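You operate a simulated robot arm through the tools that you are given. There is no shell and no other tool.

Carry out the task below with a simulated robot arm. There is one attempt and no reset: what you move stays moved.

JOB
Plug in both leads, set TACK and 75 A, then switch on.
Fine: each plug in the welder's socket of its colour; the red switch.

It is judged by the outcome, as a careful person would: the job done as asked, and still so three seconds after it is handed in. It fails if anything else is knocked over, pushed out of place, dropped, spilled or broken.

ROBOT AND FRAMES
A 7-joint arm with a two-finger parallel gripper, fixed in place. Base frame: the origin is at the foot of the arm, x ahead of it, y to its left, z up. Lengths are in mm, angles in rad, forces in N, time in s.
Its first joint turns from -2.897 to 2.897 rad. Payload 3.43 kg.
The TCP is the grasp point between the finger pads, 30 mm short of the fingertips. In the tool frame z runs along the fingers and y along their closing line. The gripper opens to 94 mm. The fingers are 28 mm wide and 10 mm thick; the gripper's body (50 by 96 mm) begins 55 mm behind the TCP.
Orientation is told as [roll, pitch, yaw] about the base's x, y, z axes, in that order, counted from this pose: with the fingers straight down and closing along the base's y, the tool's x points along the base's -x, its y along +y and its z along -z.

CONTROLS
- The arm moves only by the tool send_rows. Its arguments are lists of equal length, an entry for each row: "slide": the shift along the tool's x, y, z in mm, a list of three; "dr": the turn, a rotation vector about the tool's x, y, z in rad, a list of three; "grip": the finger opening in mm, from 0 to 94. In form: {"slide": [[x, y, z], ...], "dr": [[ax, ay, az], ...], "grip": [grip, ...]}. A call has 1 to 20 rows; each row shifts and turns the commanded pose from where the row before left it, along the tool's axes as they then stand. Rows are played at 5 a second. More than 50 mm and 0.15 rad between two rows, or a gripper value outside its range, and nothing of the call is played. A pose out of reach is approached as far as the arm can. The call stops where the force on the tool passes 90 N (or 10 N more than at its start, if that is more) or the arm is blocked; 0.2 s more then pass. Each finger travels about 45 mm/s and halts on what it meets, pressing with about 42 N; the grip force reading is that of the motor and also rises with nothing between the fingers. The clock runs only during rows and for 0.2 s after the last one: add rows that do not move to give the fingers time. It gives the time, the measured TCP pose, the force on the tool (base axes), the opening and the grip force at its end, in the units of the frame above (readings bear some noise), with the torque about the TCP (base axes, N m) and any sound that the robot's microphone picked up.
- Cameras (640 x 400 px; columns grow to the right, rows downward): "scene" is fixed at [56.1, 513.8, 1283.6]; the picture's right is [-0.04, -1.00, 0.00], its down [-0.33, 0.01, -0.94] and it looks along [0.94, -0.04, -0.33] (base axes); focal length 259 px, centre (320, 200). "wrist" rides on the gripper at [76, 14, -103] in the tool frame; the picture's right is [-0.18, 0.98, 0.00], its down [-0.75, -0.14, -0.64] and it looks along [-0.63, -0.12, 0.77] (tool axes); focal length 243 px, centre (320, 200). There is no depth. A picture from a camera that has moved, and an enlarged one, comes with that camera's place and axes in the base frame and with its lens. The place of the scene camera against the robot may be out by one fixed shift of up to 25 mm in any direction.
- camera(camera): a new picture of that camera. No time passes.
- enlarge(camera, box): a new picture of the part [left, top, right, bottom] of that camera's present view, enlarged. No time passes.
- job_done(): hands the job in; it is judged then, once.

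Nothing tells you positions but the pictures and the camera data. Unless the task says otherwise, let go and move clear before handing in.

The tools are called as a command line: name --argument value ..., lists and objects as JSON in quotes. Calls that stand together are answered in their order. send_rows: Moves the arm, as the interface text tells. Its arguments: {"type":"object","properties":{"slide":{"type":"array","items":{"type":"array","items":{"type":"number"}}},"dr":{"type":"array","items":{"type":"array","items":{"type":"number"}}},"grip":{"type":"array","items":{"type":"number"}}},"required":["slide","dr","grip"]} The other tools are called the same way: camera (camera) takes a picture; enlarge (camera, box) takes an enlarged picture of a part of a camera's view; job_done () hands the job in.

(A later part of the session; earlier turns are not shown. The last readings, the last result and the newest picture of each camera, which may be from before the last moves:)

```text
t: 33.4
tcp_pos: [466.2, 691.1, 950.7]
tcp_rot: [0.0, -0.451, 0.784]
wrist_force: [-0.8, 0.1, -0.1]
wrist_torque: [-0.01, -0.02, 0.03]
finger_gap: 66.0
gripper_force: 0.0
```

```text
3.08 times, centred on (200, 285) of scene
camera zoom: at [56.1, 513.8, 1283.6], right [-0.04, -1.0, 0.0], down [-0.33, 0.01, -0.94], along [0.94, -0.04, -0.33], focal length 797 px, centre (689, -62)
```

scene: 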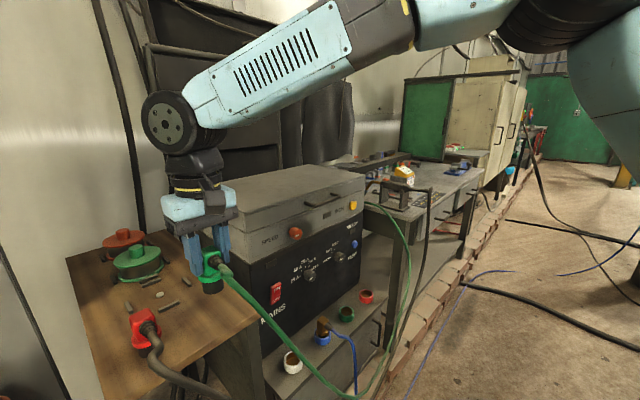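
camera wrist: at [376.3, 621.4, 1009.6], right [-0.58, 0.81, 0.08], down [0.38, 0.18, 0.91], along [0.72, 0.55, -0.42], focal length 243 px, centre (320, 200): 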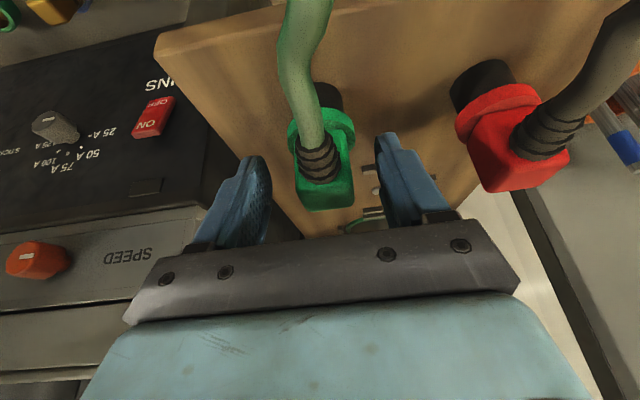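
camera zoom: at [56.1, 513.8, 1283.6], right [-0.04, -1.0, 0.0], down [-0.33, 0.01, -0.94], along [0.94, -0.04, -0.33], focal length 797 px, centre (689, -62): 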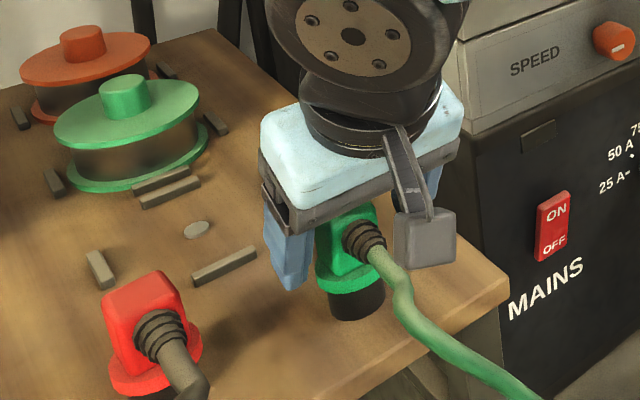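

The fingers line up with the box centre and clear the flange. I'll close and lift a little.

send_rows --slide '[[0, 0, 0], [0, 0, 0], [0, 0, 0], [0, 0, 0], [0, 0, 0]]' --dr '[[0, 0, 0], [0, 0, 0], [0, 0, 0], [0, 0, 0], [0, 0, 0]]' --grip '[50, 35, 20, 20, 20]'

send_rows --slide '[[-4.4, 0, -9], [-8.7, 0, -18], [-13, 0, -27], [-17.4, 0, -36], [0, 0, 0], [0, 0, 0], [0, 0, 0]]' --dr '[[0, 0, 0], [0, 0, 0], [0, 0, 0], [0, 0, 0], [0, 0, 0], [0, 0, 0], [0, 0, 0]]' --grip '[20, 20, 20, 20, 20, 20, 20]'

enlarge --camera "wrist" --box '[230, 80, 410, 240]'

enlarge --camera "scene" --box '[140, 180, 280, 320]'

```text
t: 34.6
tcp_pos: [466.8, 691.0, 950.2]
tcp_rot: [0.001, -0.45, 0.786]
wrist_force: [1.4, -0.5, 0.8]
wrist_torque: [0.06, -0.02, 0.04]
finger_gap: 34.6
gripper_force: 42.3
```

```text
t: 36.2
tcp_pos: [466.6, 693.8, 1048.4]
tcp_rot: [0.001, -0.449, 0.786]
wrist_force: [-0.4, 0.2, -2.0]
wrist_torque: [-0.01, 0.02, 0.01]
finger_gap: 34.5
gripper_force: 41.9
```

```text
2.50 times, centred on (320, 160) of wrist
camera zoom: at [377.5, 623.1, 1107.2], right [-0.58, 0.81, 0.08], down [0.38, 0.18, 0.91], along [0.72, 0.55, -0.42], focal length 606 px, centre (320, 300)
```

zoom: 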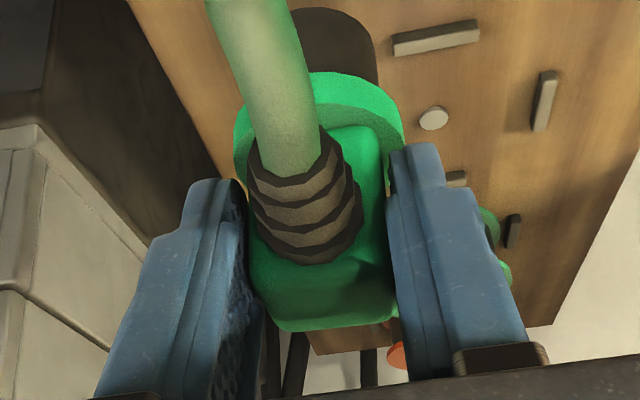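

```text
2.86 times, centred on (210, 250) of scene
camera zoom: at [56.1, 513.8, 1283.6], right [-0.04, -1.0, 0.0], down [-0.33, 0.01, -0.94], along [0.94, -0.04, -0.33], focal length 740 px, centre (634, 57)
```

zoom: 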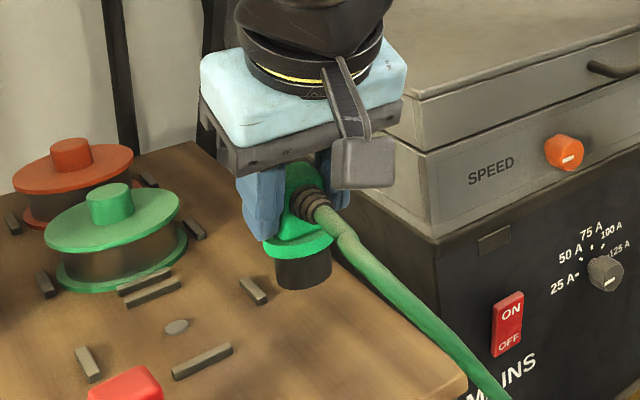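

The plug is held upright with the hand leaned. I'll carry it to the socket by the same route: outward, along, down.

send_rows --slide '[[27, 0, -13], [27, 0, -13], [0, -46.5, 0], [0, -46.5, 0], [0, -46.5, 0], [0, -46.5, 0], [0, -46.5, 0], [0, -46.5, 0], [0, -46.5, 0], [0, -46.5, 0], [0, -46.5, 0], [0, -46.3, 0], [17.4, 0, 36], [17.4, 0, 36], [17.4, 0, 36], [17.4, 0, 36], [17.4, 0, 36], [17.4, 0, 36], [0, 0, 0], [0, 0, 0]]' --dr '[[0, 0, 0], [0, 0, 0], [0, 0, 0], [0, 0, 0], [0, 0, 0], [0, 0, 0], [0, 0, 0], [0, 0, 0], [0, 0, 0], [0, 0, 0], [0, 0, 0], [0, 0, 0], [0, 0, 0], [0, 0, 0], [0, 0, 0], [0, 0, 0], [0, 0, 0], [0, 0, 0], [0, 0, 0], [0, 0, 0]]' --grip '[20, 20, 20, 20, 20, 20, 20, 20, 20, 20, 20, 20, 20, 20, 20, 20, 20, 20, 20, 20]'

send_rows --slide '[[17.4, 0, 36], [17.4, 0, 36], [13, 0, 27], [0, 0, 0], [0, 0, 0], [0, 0, 0]]' --dr '[[0, 0, 0], [0, 0, 0], [0, 0, 0], [0, 0, 0], [0, 0, 0], [0, 0, 0]]' --grip '[20, 20, 20, 20, 20, 20]'

camera --camera "wrist"

camera --camera "scene"

```text
t: 40.4
tcp_pos: [753.9, 321.9, 807.0]
tcp_rot: [0.0, -0.448, 0.786]
wrist_force: [-0.3, 0.4, -0.4]
wrist_torque: [0.0, 0.01, 0.02]
finger_gap: 34.4
gripper_force: 42.4
```

```text
t: 41.8
tcp_pos: [752.7, 321.6, 699.8]
tcp_rot: [0.001, -0.449, 0.785]
wrist_force: [0.0, 0.4, -0.4]
wrist_torque: [-0.03, -0.01, 0.0]
finger_gap: 34.3
gripper_force: 42.0
```

```text
taken
camera wrist: at [663.3, 251.1, 757.8], right [-0.58, 0.81, 0.08], down [0.38, 0.18, 0.91], along [0.72, 0.55, -0.42], focal length 243 px, centre (320, 200)
```

wrist: 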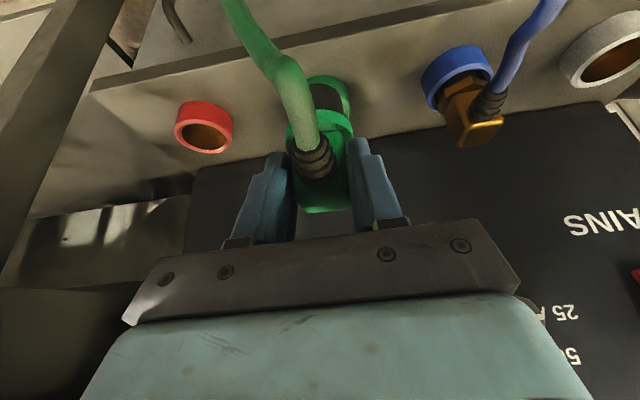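

```text
taken
```

scene: 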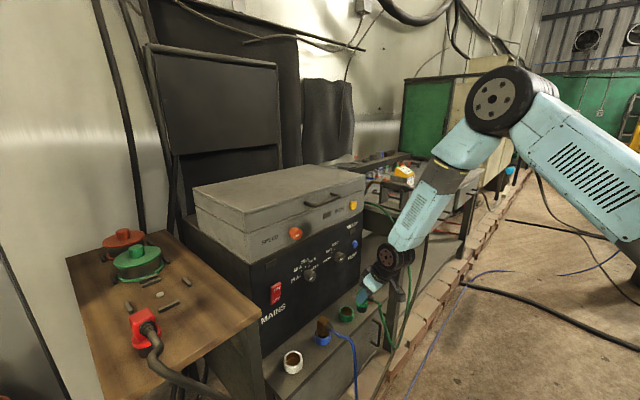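

I'll move inward over the green socket, with the plug bottom about 60 mm above its rim.

send_rows --slide '[[-20.3, 0.2, 9.8], [-20.3, 0.2, 9.8], [-20.3, 0.3, 9.8], [0, 0, 0], [0, 0, 0], [0, 0, 0]]' --dr '[[0, 0, 0], [0, 0, 0], [0, 0, 0], [0, 0, 0], [0, 0, 0], [0, 0, 0]]' --grip '[20, 20, 20, 20, 20, 20]'

camera --camera "wrist"

enlarge --camera "wrist" --box '[240, 40, 400, 220]'

enlarge --camera "scene" --box '[310, 230, 410, 340]'

```text
t: 43.2
tcp_pos: [798.7, 367.6, 701.1]
tcp_rot: [-0.001, -0.449, 0.787]
wrist_force: [-1.1, -0.7, -1.4]
wrist_torque: [-0.02, 0.02, 0.01]
finger_gap: 34.4
gripper_force: 42.5
```

```text
taken
camera wrist: at [709.2, 298.0, 759.2], right [-0.58, 0.81, 0.08], down [0.38, 0.18, 0.91], along [0.72, 0.55, -0.42], focal length 243 px, centre (320, 200)
```

wrist: 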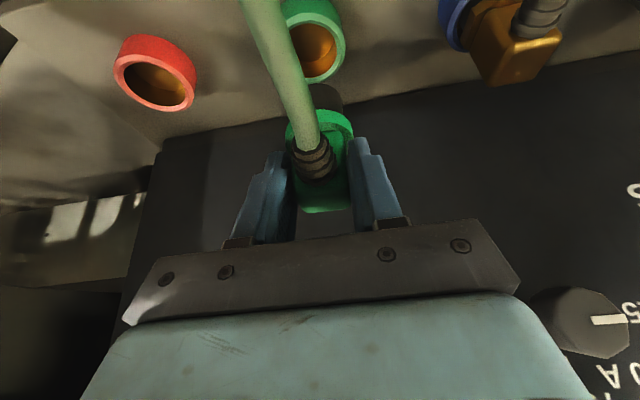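

```text
2.22 times, centred on (320, 130) of wrist
camera zoom: at [709.2, 298.0, 759.2], right [-0.58, 0.81, 0.08], down [0.38, 0.18, 0.91], along [0.72, 0.55, -0.42], focal length 539 px, centre (320, 356)
```

zoom: 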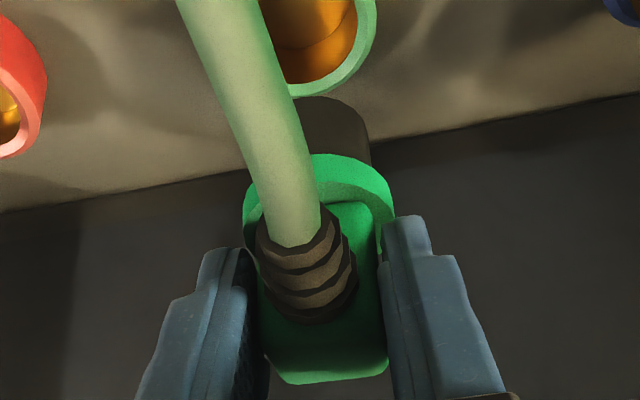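

```text
3.64 times, centred on (360, 285) of scene
camera zoom: at [56.1, 513.8, 1283.6], right [-0.04, -1.0, 0.0], down [-0.33, 0.01, -0.94], along [0.94, -0.04, -0.33], focal length 942 px, centre (174, -109)
```

zoom: 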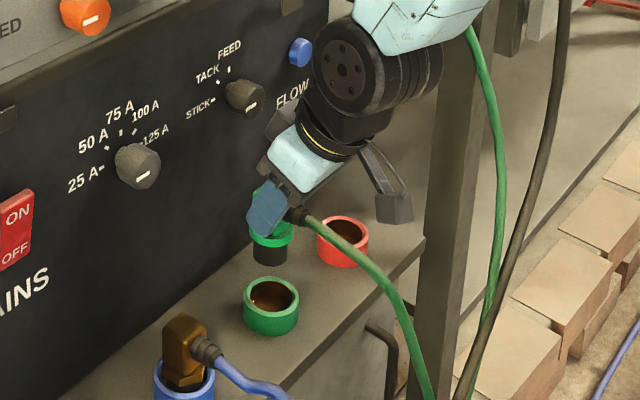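

The lean cleared the knob, and projecting plug and socket agrees to within about 2 mm. I'll apply a small correction and descend to just above the rim.

send_rows --slide '[[-1.4, -0.7, 0.7], [8.7, 0, 18], [8.7, 0, 18], [7.8, 0, 16.2], [0, 0, 0], [0, 0, 0], [0, 0, 0]]' --dr '[[0, 0, 0], [0, 0, 0], [0, 0, 0], [0, 0, 0], [0, 0, 0], [0, 0, 0], [0, 0, 0]]' --grip '[20, 20, 20, 20, 20, 20, 20]'

enlarge --camera "wrist" --box '[240, 40, 400, 220]'

enlarge --camera "scene" --box '[310, 250, 390, 340]'

```text
t: 44.8
tcp_pos: [802.4, 371.0, 647.5]
tcp_rot: [-0.005, -0.459, 0.788]
wrist_force: [-7.5, 8.6, 72.7]
wrist_torque: [1.58, -0.99, 0.08]
finger_gap: 34.5
gripper_force: 42.3
```

```text
2.22 times, centred on (320, 130) of wrist
camera zoom: at [711.7, 301.1, 705.7], right [-0.58, 0.81, 0.08], down [0.37, 0.18, 0.91], along [0.72, 0.56, -0.41], focal length 539 px, centre (320, 356)
```

zoom: 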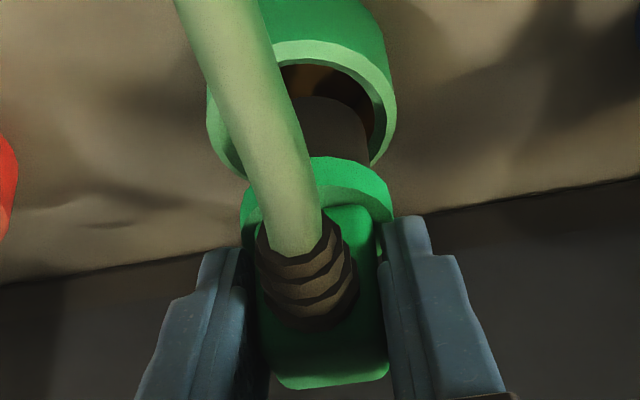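

```text
4.44 times, centred on (350, 295) of scene
camera zoom: at [56.1, 513.8, 1283.6], right [-0.04, -1.0, 0.0], down [-0.33, 0.01, -0.94], along [0.94, -0.04, -0.33], focal length 1151 px, centre (187, -222)
```

zoom: 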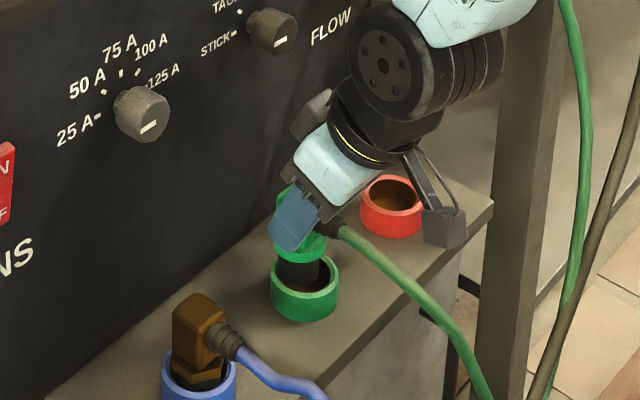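

The plug hit the panel-side rim, so the rim top is really at about z 580 and the socket centre is about 6 mm further out. I'll raise it, check the grip and shift outward.

send_rows --slide '[[-5.2, 0, -10.8], [5.8, -1.2, -2.8], [0, 0, 0], [0, 0, 0], [0, 0, 0]]' --dr '[[0, 0, 0], [0, 0, 0], [0, 0, 0], [0, 0, 0], [0, 0, 0]]' --grip '[20, 20, 20, 20, 20]'

enlarge --camera "wrist" --box '[240, 40, 400, 220]'

enlarge --camera "scene" --box '[320, 260, 380, 330]'

```text
t: 46.0
tcp_pos: [796.9, 363.6, 653.0]
tcp_rot: [-0.001, -0.449, 0.786]
wrist_force: [0.3, -0.5, -1.1]
wrist_torque: [-0.03, 0.01, 0.02]
finger_gap: 34.6
gripper_force: 41.9
```

```text
2.22 times, centred on (320, 130) of wrist
camera zoom: at [707.0, 293.9, 712.2], right [-0.58, 0.81, 0.08], down [0.38, 0.18, 0.91], along [0.72, 0.55, -0.42], focal length 539 px, centre (320, 356)
```

zoom: 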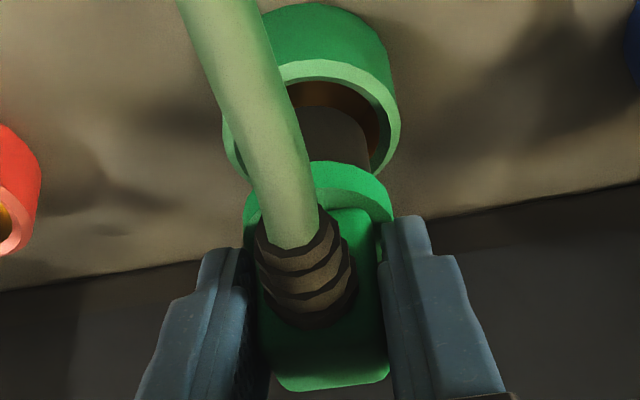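

```text
5.71 times, centred on (350, 295) of scene
camera zoom: at [56.1, 513.8, 1283.6], right [-0.04, -1.0, 0.0], down [-0.33, 0.01, -0.94], along [0.94, -0.04, -0.33], focal length 1479 px, centre (149, -343)
```

zoom: 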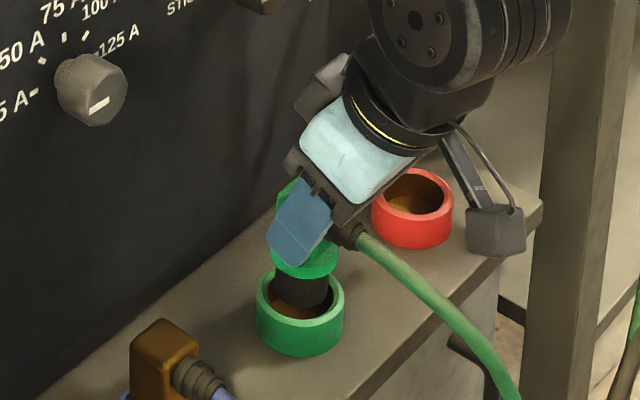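

It is aligned now by both views. I'll descend in small steps.

send_rows --slide '[[1.7, 0, 3.6], [1.7, 0, 3.6], [1.7, 0, 3.6], [0, 0, 0], [0, 0, 0]]' --dr '[[0, 0, 0], [0, 0, 0], [0, 0, 0], [0, 0, 0], [0, 0, 0]]' --grip '[20, 20, 20, 20, 20]'

enlarge --camera "wrist" --box '[240, 40, 400, 220]'

```text
t: 47.2
tcp_pos: [796.8, 364.0, 641.1]
tcp_rot: [0.0, -0.45, 0.786]
wrist_force: [0.1, -0.4, -1.0]
wrist_torque: [0.0, 0.02, -0.01]
finger_gap: 34.6
gripper_force: 42.5
```

```text
2.22 times, centred on (320, 130) of wrist
camera zoom: at [707.4, 293.9, 700.7], right [-0.58, 0.81, 0.08], down [0.38, 0.18, 0.91], along [0.72, 0.55, -0.42], focal length 539 px, centre (320, 356)
```

zoom: 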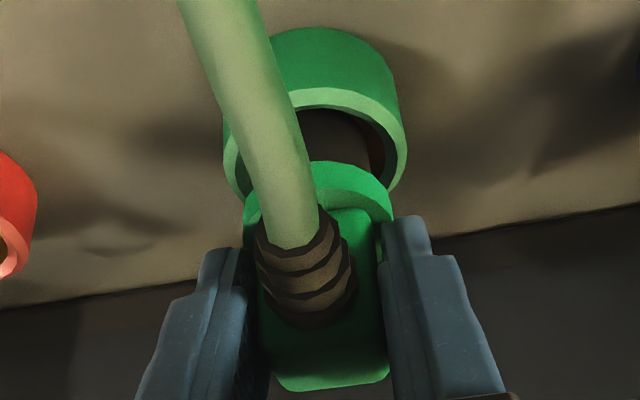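

The base is inside the ring with no contact force. I'll continue.

send_rows --slide '[[1.7, 0, 3.6], [1.7, 0, 3.6], [0, 0, 0], [0, 0, 0]]' --dr '[[0, 0, 0], [0, 0, 0], [0, 0, 0], [0, 0, 0]]' --grip '[20, 20, 20, 20]'

send_rows --slide '[[1.7, 0, 3.6], [1.3, 0, 2.7], [0, 0, 0], [0, 0, 0]]' --dr '[[0, 0, 0], [0, 0, 0], [0, 0, 0], [0, 0, 0]]' --grip '[20, 20, 20, 20]'

enlarge --camera "wrist" --box '[240, 40, 400, 220]'

enlarge --camera "scene" --box '[310, 250, 390, 340]'

```text
t: 48.2
tcp_pos: [795.6, 365.2, 634.7]
tcp_rot: [0.0, -0.449, 0.785]
wrist_force: [0.6, 0.3, -1.0]
wrist_torque: [-0.03, 0.01, 0.01]
finger_gap: 34.5
gripper_force: 42.1
```

```text
t: 49.2
tcp_pos: [797.0, 364.0, 628.6]
tcp_rot: [0.0, -0.451, 0.785]
wrist_force: [0.3, -0.4, 8.4]
wrist_torque: [-0.11, 0.0, -0.04]
finger_gap: 34.7
gripper_force: 42.0
```

```text
2.22 times, centred on (320, 130) of wrist
camera zoom: at [707.1, 294.7, 687.3], right [-0.58, 0.81, 0.08], down [0.38, 0.18, 0.91], along [0.72, 0.55, -0.42], focal length 539 px, centre (320, 356)
```

zoom: 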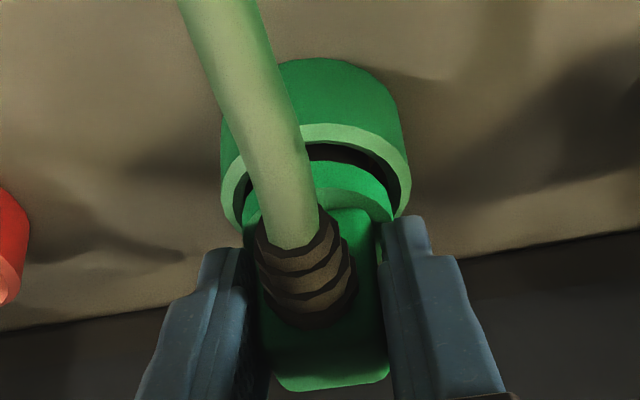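

```text
4.44 times, centred on (350, 295) of scene
camera zoom: at [56.1, 513.8, 1283.6], right [-0.04, -1.0, 0.0], down [-0.33, 0.01, -0.94], along [0.94, -0.04, -0.33], focal length 1151 px, centre (187, -222)
```

zoom: 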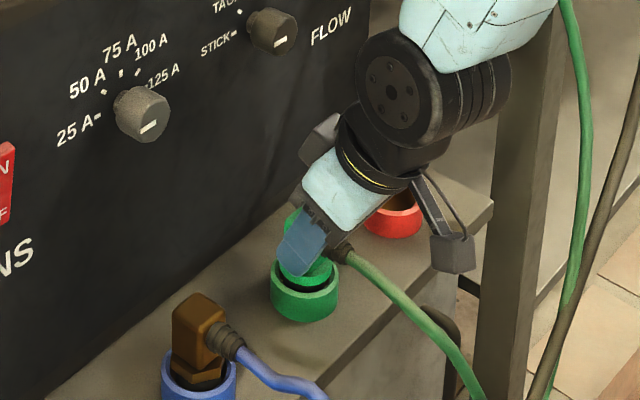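

The plug is 18 mm in and starting to meet resistance. I'll press on in small steps, watching the force.

send_rows --slide '[[0.4, 0, 0.9], [0.4, 0, 0.9], [0, 0, 0], [0, 0, 0]]' --dr '[[0, 0, 0], [0, 0, 0], [0, 0, 0], [0, 0, 0]]' --grip '[10, 10, 10, 10]'

send_rows --slide '[[0.4, 0, 0.9], [0.4, 0, 0.9], [0, 0, 0], [0, 0, 0]]' --dr '[[0, 0, 0], [0, 0, 0], [0, 0, 0], [0, 0, 0]]' --grip '[10, 10, 10, 10]'

enlarge --camera "wrist" --box '[250, 60, 390, 200]'

```text
t: 50.2
tcp_pos: [796.6, 365.2, 628.5]
tcp_rot: [-0.002, -0.457, 0.788]
wrist_force: [-0.2, 1.2, 42.2]
wrist_torque: [-0.14, -0.07, 0.0]
finger_gap: 34.4
gripper_force: 41.5
```

```text
t: 51.2
tcp_pos: [796.5, 364.6, 628.4]
tcp_rot: [-0.002, -0.458, 0.787]
wrist_force: [4.8, 8.0, 58.9]
wrist_torque: [0.33, -0.33, -0.01]
finger_gap: 34.4
gripper_force: 42.1
```

```text
2.86 times, centred on (320, 130) of wrist
camera zoom: at [707.2, 295.5, 685.9], right [-0.58, 0.81, 0.08], down [0.38, 0.18, 0.91], along [0.72, 0.56, -0.41], focal length 693 px, centre (320, 400)
```

zoom: 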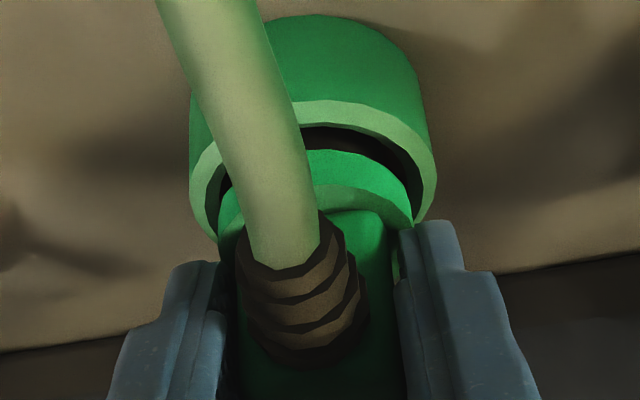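

It is a firm stop, with the flange at rim level. I'll compare with how the blue plug sits in its socket.

camera --camera "wrist"

enlarge --camera "scene" --box '[300, 270, 380, 350]'

enlarge --camera "wrist" --box '[440, 0, 640, 160]'

```text
taken
camera wrist: at [707.2, 295.5, 685.9], right [-0.58, 0.81, 0.08], down [0.38, 0.18, 0.91], along [0.72, 0.56, -0.41], focal length 243 px, centre (320, 200)
```

wrist: 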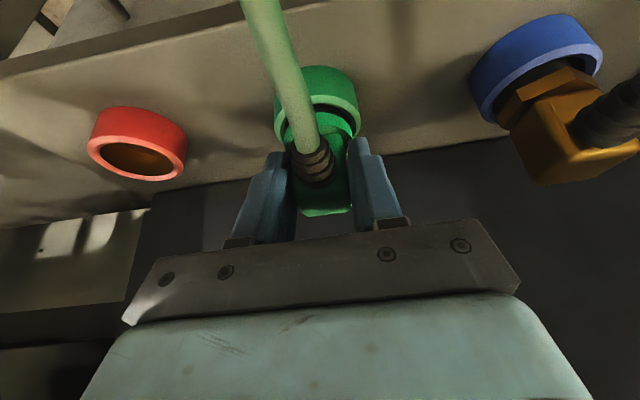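

```text
5.00 times, centred on (340, 310) of scene
camera zoom: at [56.1, 513.8, 1283.6], right [-0.04, -1.0, 0.0], down [-0.33, 0.01, -0.94], along [0.94, -0.04, -0.33], focal length 1294 px, centre (220, -350)
```

zoom: 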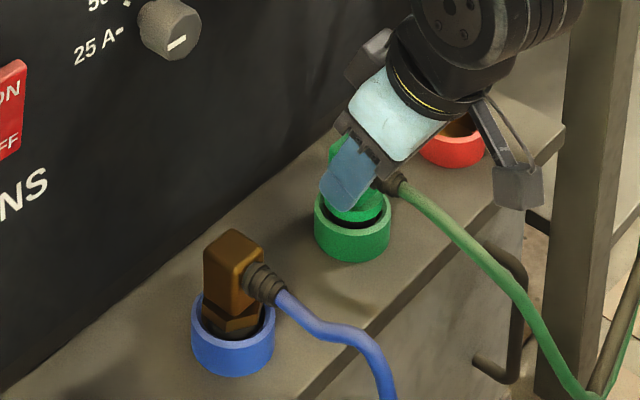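

```text
2.50 times, centred on (540, 80) of wrist
camera zoom: at [707.2, 295.5, 685.9], right [-0.58, 0.81, 0.08], down [0.38, 0.18, 0.91], along [0.72, 0.56, -0.41], focal length 606 px, centre (-230, 500)
```

zoom: 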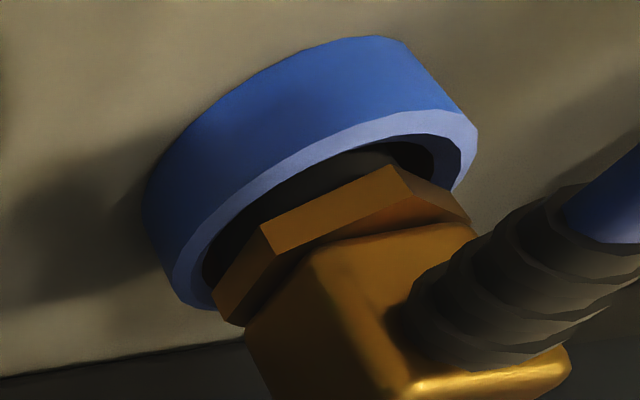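

The blue plug's flange sits above its rim, and the green one is at least as deep, so it is seated. I'll unload, open, and retreat along the tool axis.

send_rows --slide '[[-1.2, 0, -2.4], [0, 0, 0], [0, 0, 0], [0, 0, 0], [0, 0, 0], [0, 0, -20], [0, 0, -30], [0, 0, -40], [0, 0, -40], [0, 0, 0], [0, 0, 0]]' --dr '[[0, 0, 0], [0, 0, 0], [0, 0, 0], [0, 0, 0], [0, 0, 0], [0, 0, 0], [0, 0, 0], [0, 0, 0], [0, 0, 0], [0, 0, 0], [0, 0, 0]]' --grip '[10, 40, 60, 64, 64, 64, 64, 64, 64, 64, 64]'

camera --camera "wrist"

camera --camera "scene"

enlarge --camera "scene" --box '[300, 260, 400, 350]'

```text
t: 53.6
tcp_pos: [760.5, 325.1, 743.9]
tcp_rot: [0.0, -0.449, 0.785]
wrist_force: [0.5, 0.3, -0.2]
wrist_torque: [0.01, -0.02, 0.0]
finger_gap: 64.0
gripper_force: 0.0
```

```text
taken
camera wrist: at [670.0, 255.3, 803.0], right [-0.58, 0.81, 0.08], down [0.38, 0.18, 0.91], along [0.72, 0.55, -0.42], focal length 243 px, centre (320, 200)
```

wrist: 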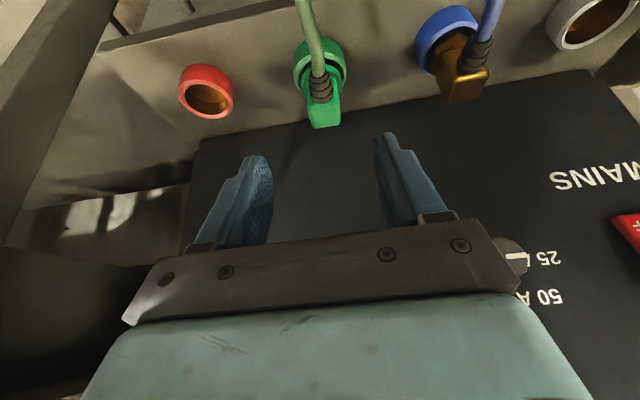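

```text
taken
```

scene: 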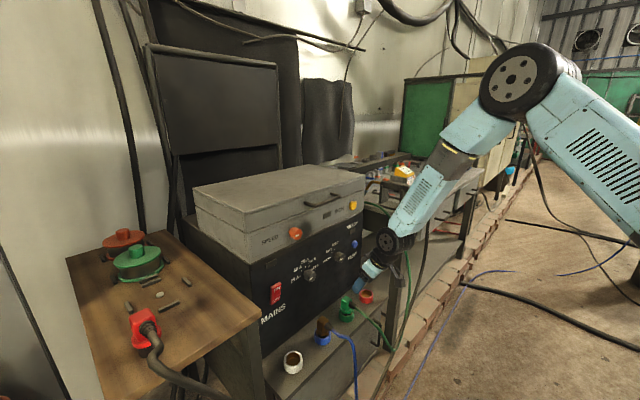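

```text
4.44 times, centred on (350, 305) of scene
camera zoom: at [56.1, 513.8, 1283.6], right [-0.04, -1.0, 0.0], down [-0.33, 0.01, -0.94], along [0.94, -0.04, -0.33], focal length 1151 px, centre (187, -267)
```

zoom: 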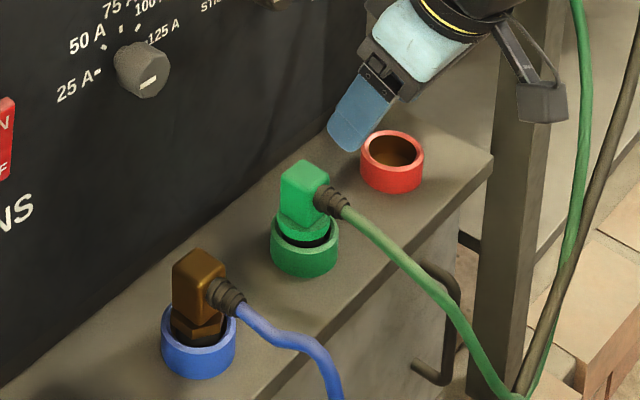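

The green plug is seated just like the blue one. Next is the red plug: I'll go up and back along to above the table, keeping the lean.

send_rows --slide '[[-17.4, 0, -36], [-17.4, 0, -36], [-17.4, 0, -36], [-17.4, 0, -36], [-17.4, 0, -36], [-17.4, 0, -36], [-17.4, 0, -36], [0, 47.9, 0], [0, 47.9, 0], [0, 47.9, 0], [0, 47.9, 0], [0, 47.9, 0], [0, 47.9, 0], [0, 47.9, 0], [0, 47.9, 0], [0, 47.9, 0], [0, 47.9, 0], [0, 47.9, 0], [0, 47.9, 0]]' --dr '[[0, 0, 0], [0, 0, 0], [0, 0, 0], [0, 0, 0], [0, 0, 0], [0, 0, 0], [0, 0, 0], [0, 0, 0], [0, 0, 0], [0, 0, 0], [0, 0, 0], [0, 0, 0], [0, 0, 0], [0, 0, 0], [0, 0, 0], [0, 0, 0], [0, 0, 0], [0, 0, 0], [0, 0, 0]]' --grip '[70, 70, 70, 70, 70, 70, 70, 70, 70, 70, 70, 70, 70, 70, 70, 70, 70, 70, 70]'

send_rows --slide '[[0, 0, 0], [0, 0, 0], [0, 0, 0]]' --dr '[[0, 0, 0], [0, 0, 0], [0, 0, 0]]' --grip '[70, 70, 70]'

camera --camera "wrist"

camera --camera "scene"

```text
t: 57.6
tcp_pos: [354.3, 731.5, 1028.0]
tcp_rot: [0.002, -0.452, 0.785]
wrist_force: [0.1, -0.6, -0.6]
wrist_torque: [0.0, 0.04, 0.0]
finger_gap: 70.1
gripper_force: 0.1
```

```text
t: 58.4
tcp_pos: [354.3, 732.0, 1026.4]
tcp_rot: [-0.001, -0.451, 0.786]
wrist_force: [-0.7, 0.0, -0.5]
wrist_torque: [0.02, 0.0, 0.01]
finger_gap: 70.2
gripper_force: 0.0
```

```text
taken
camera wrist: at [264.6, 662.2, 1086.2], right [-0.58, 0.81, 0.08], down [0.38, 0.18, 0.91], along [0.72, 0.55, -0.42], focal length 243 px, centre (320, 200)
```

wrist: 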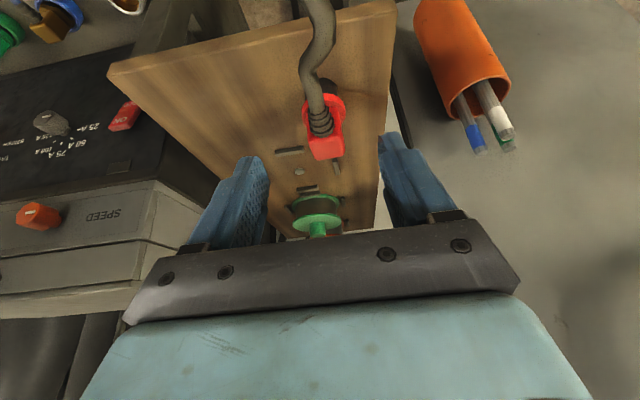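

```text
taken
```

scene: 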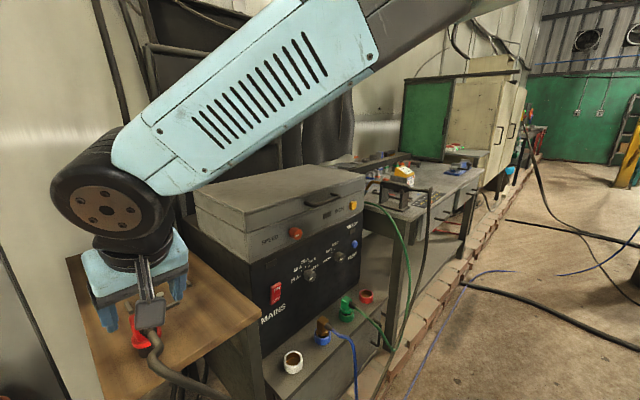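

enlarge --camera "wrist" --box '[250, 60, 400, 180]'

```text
3.33 times, centred on (325, 120) of wrist
camera zoom: at [264.6, 662.2, 1086.2], right [-0.58, 0.81, 0.08], down [0.38, 0.18, 0.91], along [0.72, 0.55, -0.42], focal length 809 px, centre (303, 467)
```

zoom: 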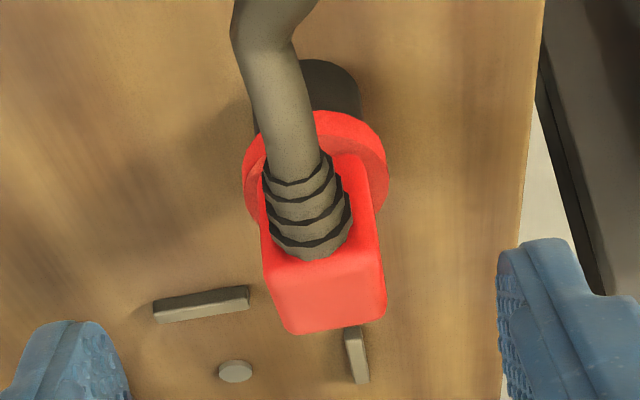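

The red plug axis is at about (401,779), with yaw close to 0.785. I'll move in above it and part-way down, then check.

send_rows --slide '[[-26.4, 0.3, 12.8], [-26.4, 0.2, 12.8], [8.7, 0, 18], [8.7, 0, 18], [0, 0, 0], [0, 0, 0], [0, 0, 0]]' --dr '[[0, 0, 0], [0, 0, 0], [0, 0, 0], [0, 0, 0], [0, 0, 0], [0, 0, 0], [0, 0, 0]]' --grip '[66, 66, 66, 66, 66, 66, 66]'

enlarge --camera "wrist" --box '[230, 80, 410, 240]'

enlarge --camera "scene" --box '[60, 220, 220, 380]'

```text
t: 60.0
tcp_pos: [394.0, 771.6, 983.1]
tcp_rot: [-0.001, -0.449, 0.785]
wrist_force: [0.5, -0.2, -0.4]
wrist_torque: [-0.02, -0.01, 0.0]
finger_gap: 66.0
gripper_force: 0.0
```

```text
2.50 times, centred on (320, 160) of wrist
camera zoom: at [303.7, 702.2, 1042.8], right [-0.58, 0.81, 0.08], down [0.38, 0.18, 0.91], along [0.72, 0.55, -0.42], focal length 606 px, centre (320, 300)
```

zoom: 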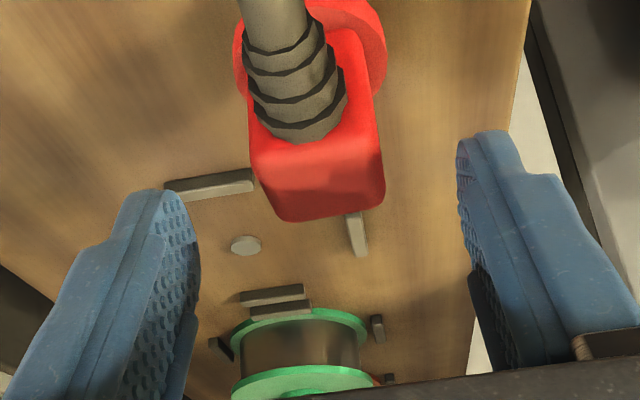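

```text
2.50 times, centred on (140, 300) of scene
camera zoom: at [56.1, 513.8, 1283.6], right [-0.04, -1.0, 0.0], down [-0.33, 0.01, -0.94], along [0.94, -0.04, -0.33], focal length 647 px, centre (770, -50)
```

zoom: 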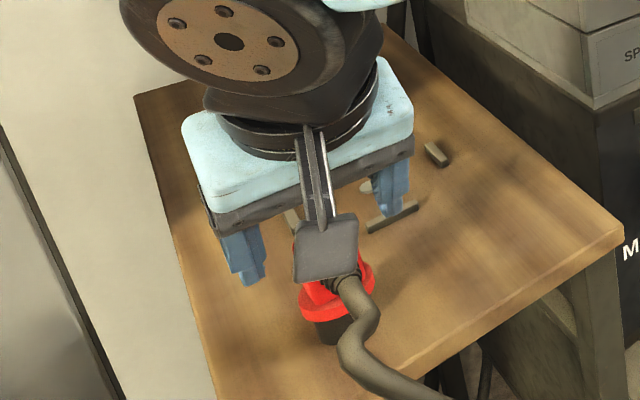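

It is centred laterally. I'll descend the remaining 32 mm and look before closing.

send_rows --slide '[[7, 0, 14.6], [7, 0, 14.6], [0, 0, 0], [0, 0, 0]]' --dr '[[0, 0, 0], [0, 0, 0], [0, 0, 0], [0, 0, 0]]' --grip '[66, 66, 66, 66]'

enlarge --camera "wrist" --box '[230, 80, 410, 240]'

```text
t: 61.0
tcp_pos: [392.8, 773.6, 952.7]
tcp_rot: [-0.001, -0.448, 0.785]
wrist_force: [0.3, -0.1, -0.1]
wrist_torque: [0.01, 0.01, -0.04]
finger_gap: 65.9
gripper_force: 0.0
```

```text
2.50 times, centred on (320, 160) of wrist
camera zoom: at [303.2, 702.9, 1010.9], right [-0.58, 0.81, 0.08], down [0.38, 0.18, 0.91], along [0.72, 0.55, -0.42], focal length 606 px, centre (320, 300)
```

zoom: 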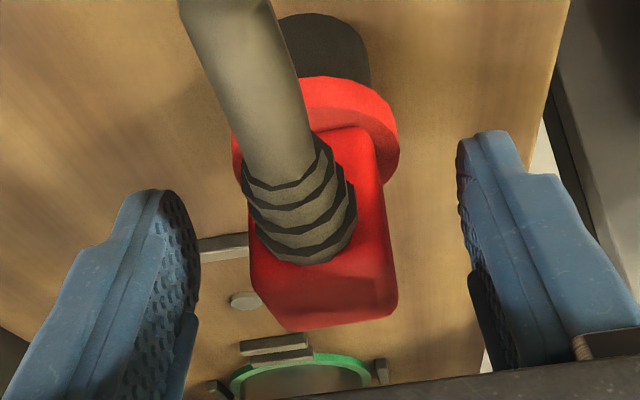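

This matches the geometry of the green grasp almost exactly. I'll close and lift.

send_rows --slide '[[0, -1, 0], [0, 0, 0], [0, 0, 0], [0, 0, 0], [0, 0, 0], [0, 0, 0]]' --dr '[[0, 0, 0], [0, 0, 0], [0, 0, 0], [0, 0, 0], [0, 0, 0], [0, 0, 0]]' --grip '[66, 50, 35, 20, 20, 20]'

send_rows --slide '[[-4.4, 0, -9], [-8.7, 0, -18], [-13, 0, -27], [-17.4, 0, -36], [0, 0, 0], [0, 0, 0], [0, 0, 0]]' --dr '[[0, 0, 0], [0, 0, 0], [0, 0, 0], [0, 0, 0], [0, 0, 0], [0, 0, 0], [0, 0, 0]]' --grip '[20, 20, 20, 20, 20, 20, 20]'

enlarge --camera "wrist" --box '[230, 80, 410, 240]'

camera --camera "scene"

```text
t: 62.4
tcp_pos: [393.4, 772.8, 951.2]
tcp_rot: [-0.001, -0.449, 0.786]
wrist_force: [-0.3, 1.3, 0.4]
wrist_torque: [0.03, 0.0, 0.0]
finger_gap: 34.4
gripper_force: 42.0
```

```text
t: 64.0
tcp_pos: [391.4, 770.7, 1051.1]
tcp_rot: [-0.001, -0.448, 0.786]
wrist_force: [-0.1, -0.4, -1.3]
wrist_torque: [-0.01, 0.05, 0.01]
finger_gap: 34.4
gripper_force: 42.6
```

```text
2.50 times, centred on (320, 160) of wrist
camera zoom: at [301.3, 701.7, 1109.3], right [-0.58, 0.81, 0.08], down [0.38, 0.18, 0.91], along [0.72, 0.55, -0.42], focal length 606 px, centre (320, 300)
```

zoom: 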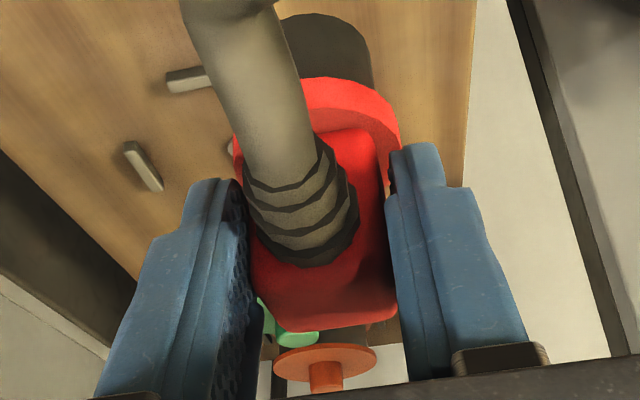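

```text
taken
```

scene: 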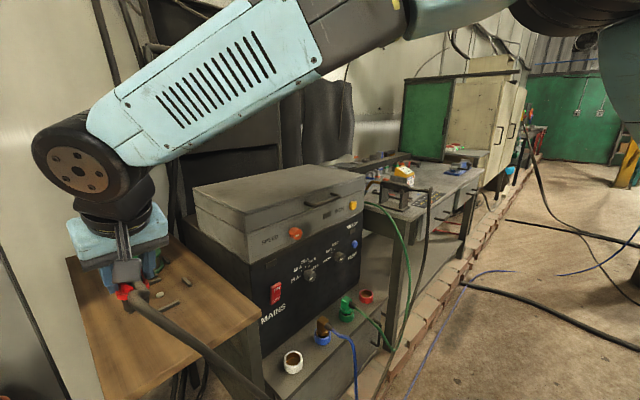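

The red plug is lifted with the same in-hand geometry as the green. The red socket should need a TCP near (888.6,272.9), so I'll carry it outward and along.

send_rows --slide '[[28, 0, -13.5], [28, 0, -13.5], [0, -46.9, 0], [0, -46.9, 0], [0, -46.9, 0], [0, -46.9, 0], [0, -46.9, 0], [0, -46.9, 0], [0, -46.9, 0], [0, -46.9, 0], [0, -46.9, 0], [0, -46.9, 0], [0, -46.9, 0], [0, -46.9, 0], [0, -46.9, 0], [0, -46.9, 0], [0, -46.9, 0], [0, 0, 0], [0, 0, 0], [0, 0, 0]]' --dr '[[0, 0, 0], [0, 0, 0], [0, 0, 0], [0, 0, 0], [0, 0, 0], [0, 0, 0], [0, 0, 0], [0, 0, 0], [0, 0, 0], [0, 0, 0], [0, 0, 0], [0, 0, 0], [0, 0, 0], [0, 0, 0], [0, 0, 0], [0, 0, 0], [0, 0, 0], [0, 0, 0], [0, 0, 0], [0, 0, 0]]' --grip '[20, 20, 20, 20, 20, 20, 20, 20, 20, 20, 20, 20, 20, 20, 20, 20, 20, 20, 20, 20]'

camera --camera "wrist"

camera --camera "scene"

```text
t: 68.2
tcp_pos: [844.3, 231.5, 1051.0]
tcp_rot: [0.0, -0.447, 0.785]
wrist_force: [0.1, -0.9, -1.2]
wrist_torque: [-0.04, 0.03, 0.0]
finger_gap: 34.4
gripper_force: 41.9
```

```text
taken
camera wrist: at [755.7, 160.6, 1110.4], right [-0.58, 0.81, 0.08], down [0.38, 0.18, 0.91], along [0.72, 0.55, -0.42], focal length 243 px, centre (320, 200)
```

wrist: 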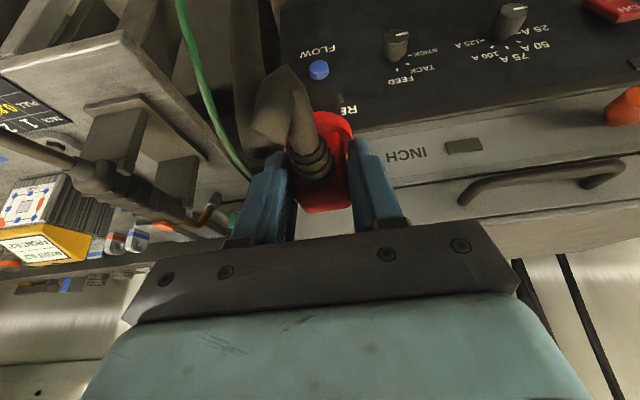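

```text
taken
```

scene: 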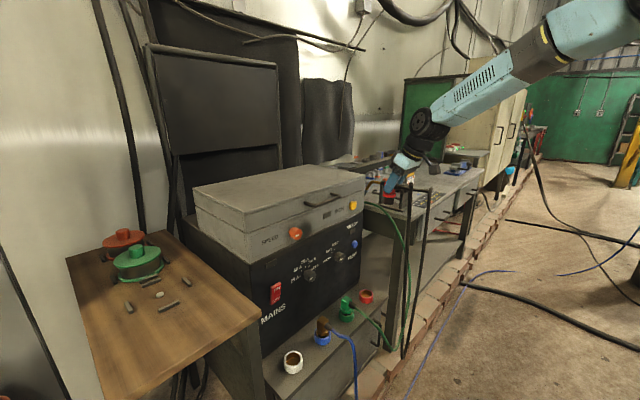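

The bench's near corner is about 90 mm clear of the hand. I'll descend vertically at this outward offset.

send_rows --slide '[[16.7, 0, 34.6], [16.7, 0, 34.6], [16.7, 0, 34.6], [16.7, 0, 34.6], [16.7, 0, 34.6], [16.7, 0, 34.6], [16.7, 0, 34.6], [16.7, 0, 34.6], [16.7, 0, 34.6], [0, 0, 0], [0, 0, 0], [0, 0, 0]]' --dr '[[0, 0, 0], [0, 0, 0], [0, 0, 0], [0, 0, 0], [0, 0, 0], [0, 0, 0], [0, 0, 0], [0, 0, 0], [0, 0, 0], [0, 0, 0], [0, 0, 0], [0, 0, 0]]' --grip '[20, 20, 20, 20, 20, 20, 20, 20, 20, 20, 20, 20]'

camera --camera "wrist"

enlarge --camera "scene" --box '[310, 220, 450, 360]'

```text
t: 70.8
tcp_pos: [845.7, 233.1, 702.4]
tcp_rot: [0.002, -0.45, 0.785]
wrist_force: [-0.4, -0.3, -1.0]
wrist_torque: [-0.01, 0.0, -0.01]
finger_gap: 34.5
gripper_force: 42.1
```

```text
taken
camera wrist: at [755.6, 162.8, 762.1], right [-0.58, 0.81, 0.08], down [0.38, 0.18, 0.91], along [0.72, 0.55, -0.42], focal length 243 px, centre (320, 200)
```

wrist: 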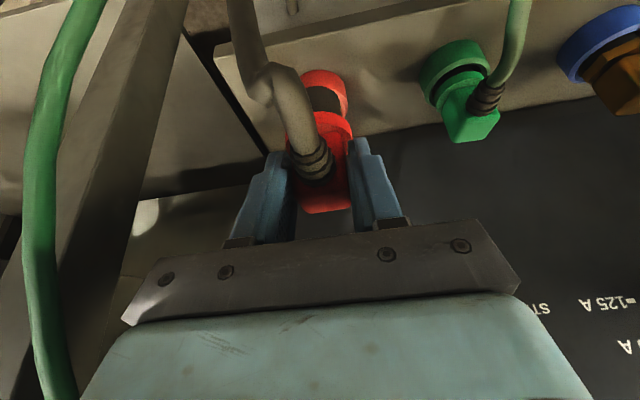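

```text
2.86 times, centred on (380, 290) of scene
camera zoom: at [56.1, 513.8, 1283.6], right [-0.04, -1.0, 0.0], down [-0.33, 0.01, -0.94], along [0.94, -0.04, -0.33], focal length 740 px, centre (149, -57)
```

zoom: 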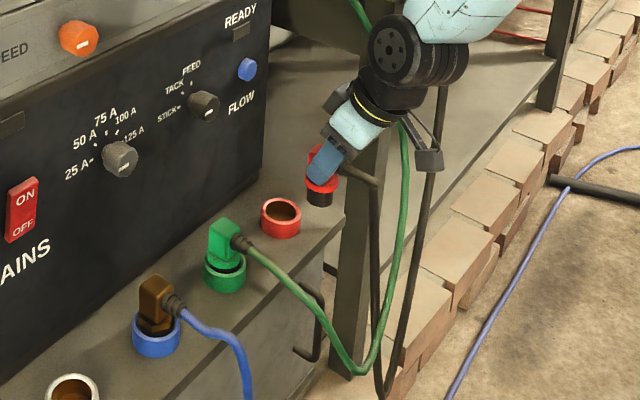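

The sockets are in view. I'll move inward over the red socket and check the alignment.

send_rows --slide '[[-18, -0.5, 8.7], [-18, -0.5, 8.7], [-17.6, -0.5, 8.5], [0, 0, 0], [0, 0, 0], [0, 0, 0]]' --dr '[[0, 0, 0], [0, 0, 0], [0, 0, 0], [0, 0, 0], [0, 0, 0], [0, 0, 0]]' --grip '[20, 20, 20, 20, 20, 20]'

enlarge --camera "wrist" --box '[240, 20, 400, 200]'

enlarge --camera "scene" --box '[330, 240, 410, 320]'

```text
t: 72.2
tcp_pos: [889.2, 270.5, 704.3]
tcp_rot: [0.0, -0.448, 0.784]
wrist_force: [0.1, -0.2, -0.5]
wrist_torque: [0.02, 0.06, 0.01]
finger_gap: 34.5
gripper_force: 41.5
```

```text
2.22 times, centred on (320, 110) of wrist
camera zoom: at [798.9, 201.5, 763.3], right [-0.58, 0.81, 0.08], down [0.38, 0.18, 0.91], along [0.72, 0.55, -0.42], focal length 539 px, centre (320, 400)
```

zoom: 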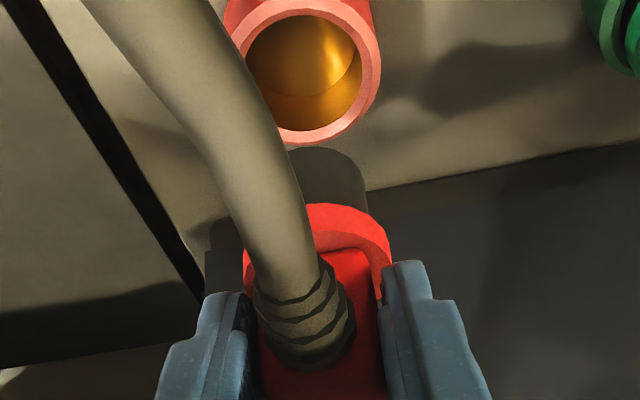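

```text
5.00 times, centred on (370, 280) of scene
camera zoom: at [56.1, 513.8, 1283.6], right [-0.04, -1.0, 0.0], down [-0.33, 0.01, -0.94], along [0.94, -0.04, -0.33], focal length 1294 px, centre (70, -200)
```

zoom: 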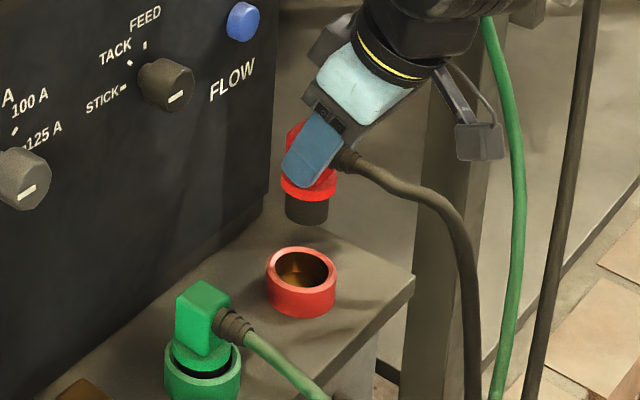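

The required correction is only about 2 mm inward. I'll apply it and descend to just above the rim.

send_rows --slide '[[-2.0, 0.3, 1.0], [8.7, 0, 18], [8.7, 0, 18], [3.5, 0, 7.2], [0, 0, 0], [0, 0, 0], [0, 0, 0]]' --dr '[[0, 0, 0], [0, 0, 0], [0, 0, 0], [0, 0, 0], [0, 0, 0], [0, 0, 0], [0, 0, 0]]' --grip '[20, 20, 20, 20, 20, 20, 20]'

enlarge --camera "wrist" --box '[240, 40, 400, 220]'

enlarge --camera "scene" --box '[330, 250, 410, 320]'

```text
t: 73.8
tcp_pos: [889.2, 271.4, 657.7]
tcp_rot: [-0.001, -0.446, 0.785]
wrist_force: [-0.2, -0.2, -1.2]
wrist_torque: [0.01, -0.03, -0.02]
finger_gap: 34.3
gripper_force: 41.5
```

```text
2.22 times, centred on (320, 130) of wrist
camera zoom: at [799.9, 202.1, 716.2], right [-0.58, 0.81, 0.08], down [0.38, 0.18, 0.91], along [0.72, 0.55, -0.42], focal length 539 px, centre (320, 356)
```

zoom: 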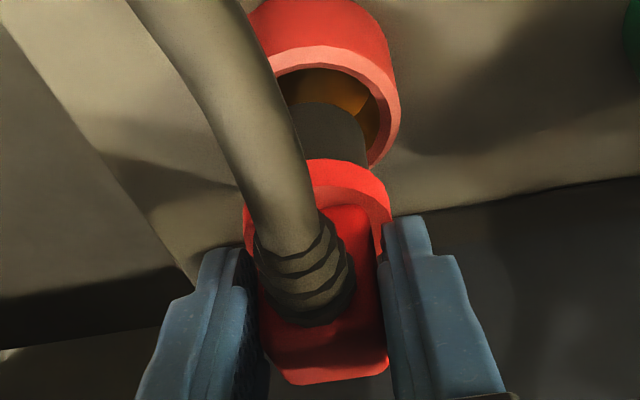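

```text
5.71 times, centred on (370, 285) of scene
camera zoom: at [56.1, 513.8, 1283.6], right [-0.04, -1.0, 0.0], down [-0.33, 0.01, -0.94], along [0.94, -0.04, -0.33], focal length 1479 px, centre (34, -286)
```

zoom: 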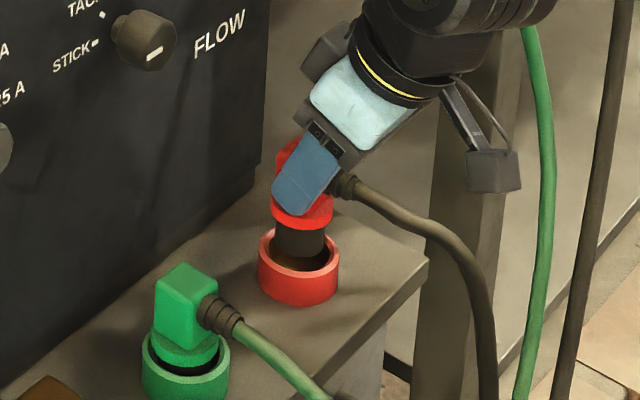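

The alignment matches the successful green insertion. I'll descend.

send_rows --slide '[[1.7, 0, 3.6], [1.7, 0, 3.6], [1.7, 0, 3.6], [1.7, 0, 3.6], [0, 0, 0], [0, 0, 0]]' --dr '[[0, 0, 0], [0, 0, 0], [0, 0, 0], [0, 0, 0], [0, 0, 0], [0, 0, 0]]' --grip '[20, 20, 20, 20, 20, 20]'

enlarge --camera "wrist" --box '[240, 40, 400, 220]'

```text
t: 75.2
tcp_pos: [891.5, 272.5, 640.9]
tcp_rot: [0.002, -0.449, 0.785]
wrist_force: [-8.6, -2.9, 3.1]
wrist_torque: [-0.1, 0.45, 0.08]
finger_gap: 34.4
gripper_force: 41.9
```

```text
2.22 times, centred on (320, 130) of wrist
camera zoom: at [800.3, 203.0, 700.2], right [-0.58, 0.81, 0.08], down [0.38, 0.18, 0.91], along [0.72, 0.55, -0.42], focal length 539 px, centre (320, 356)
```

zoom: 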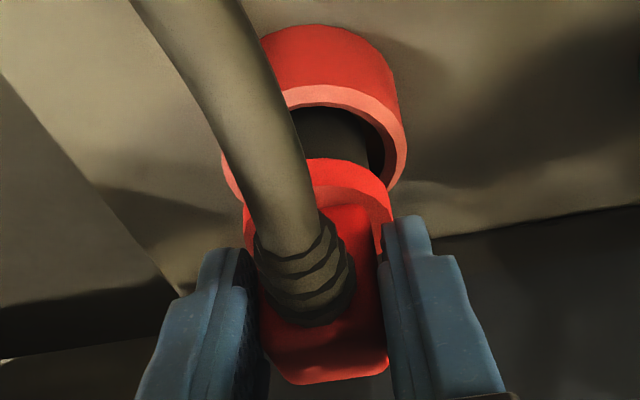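

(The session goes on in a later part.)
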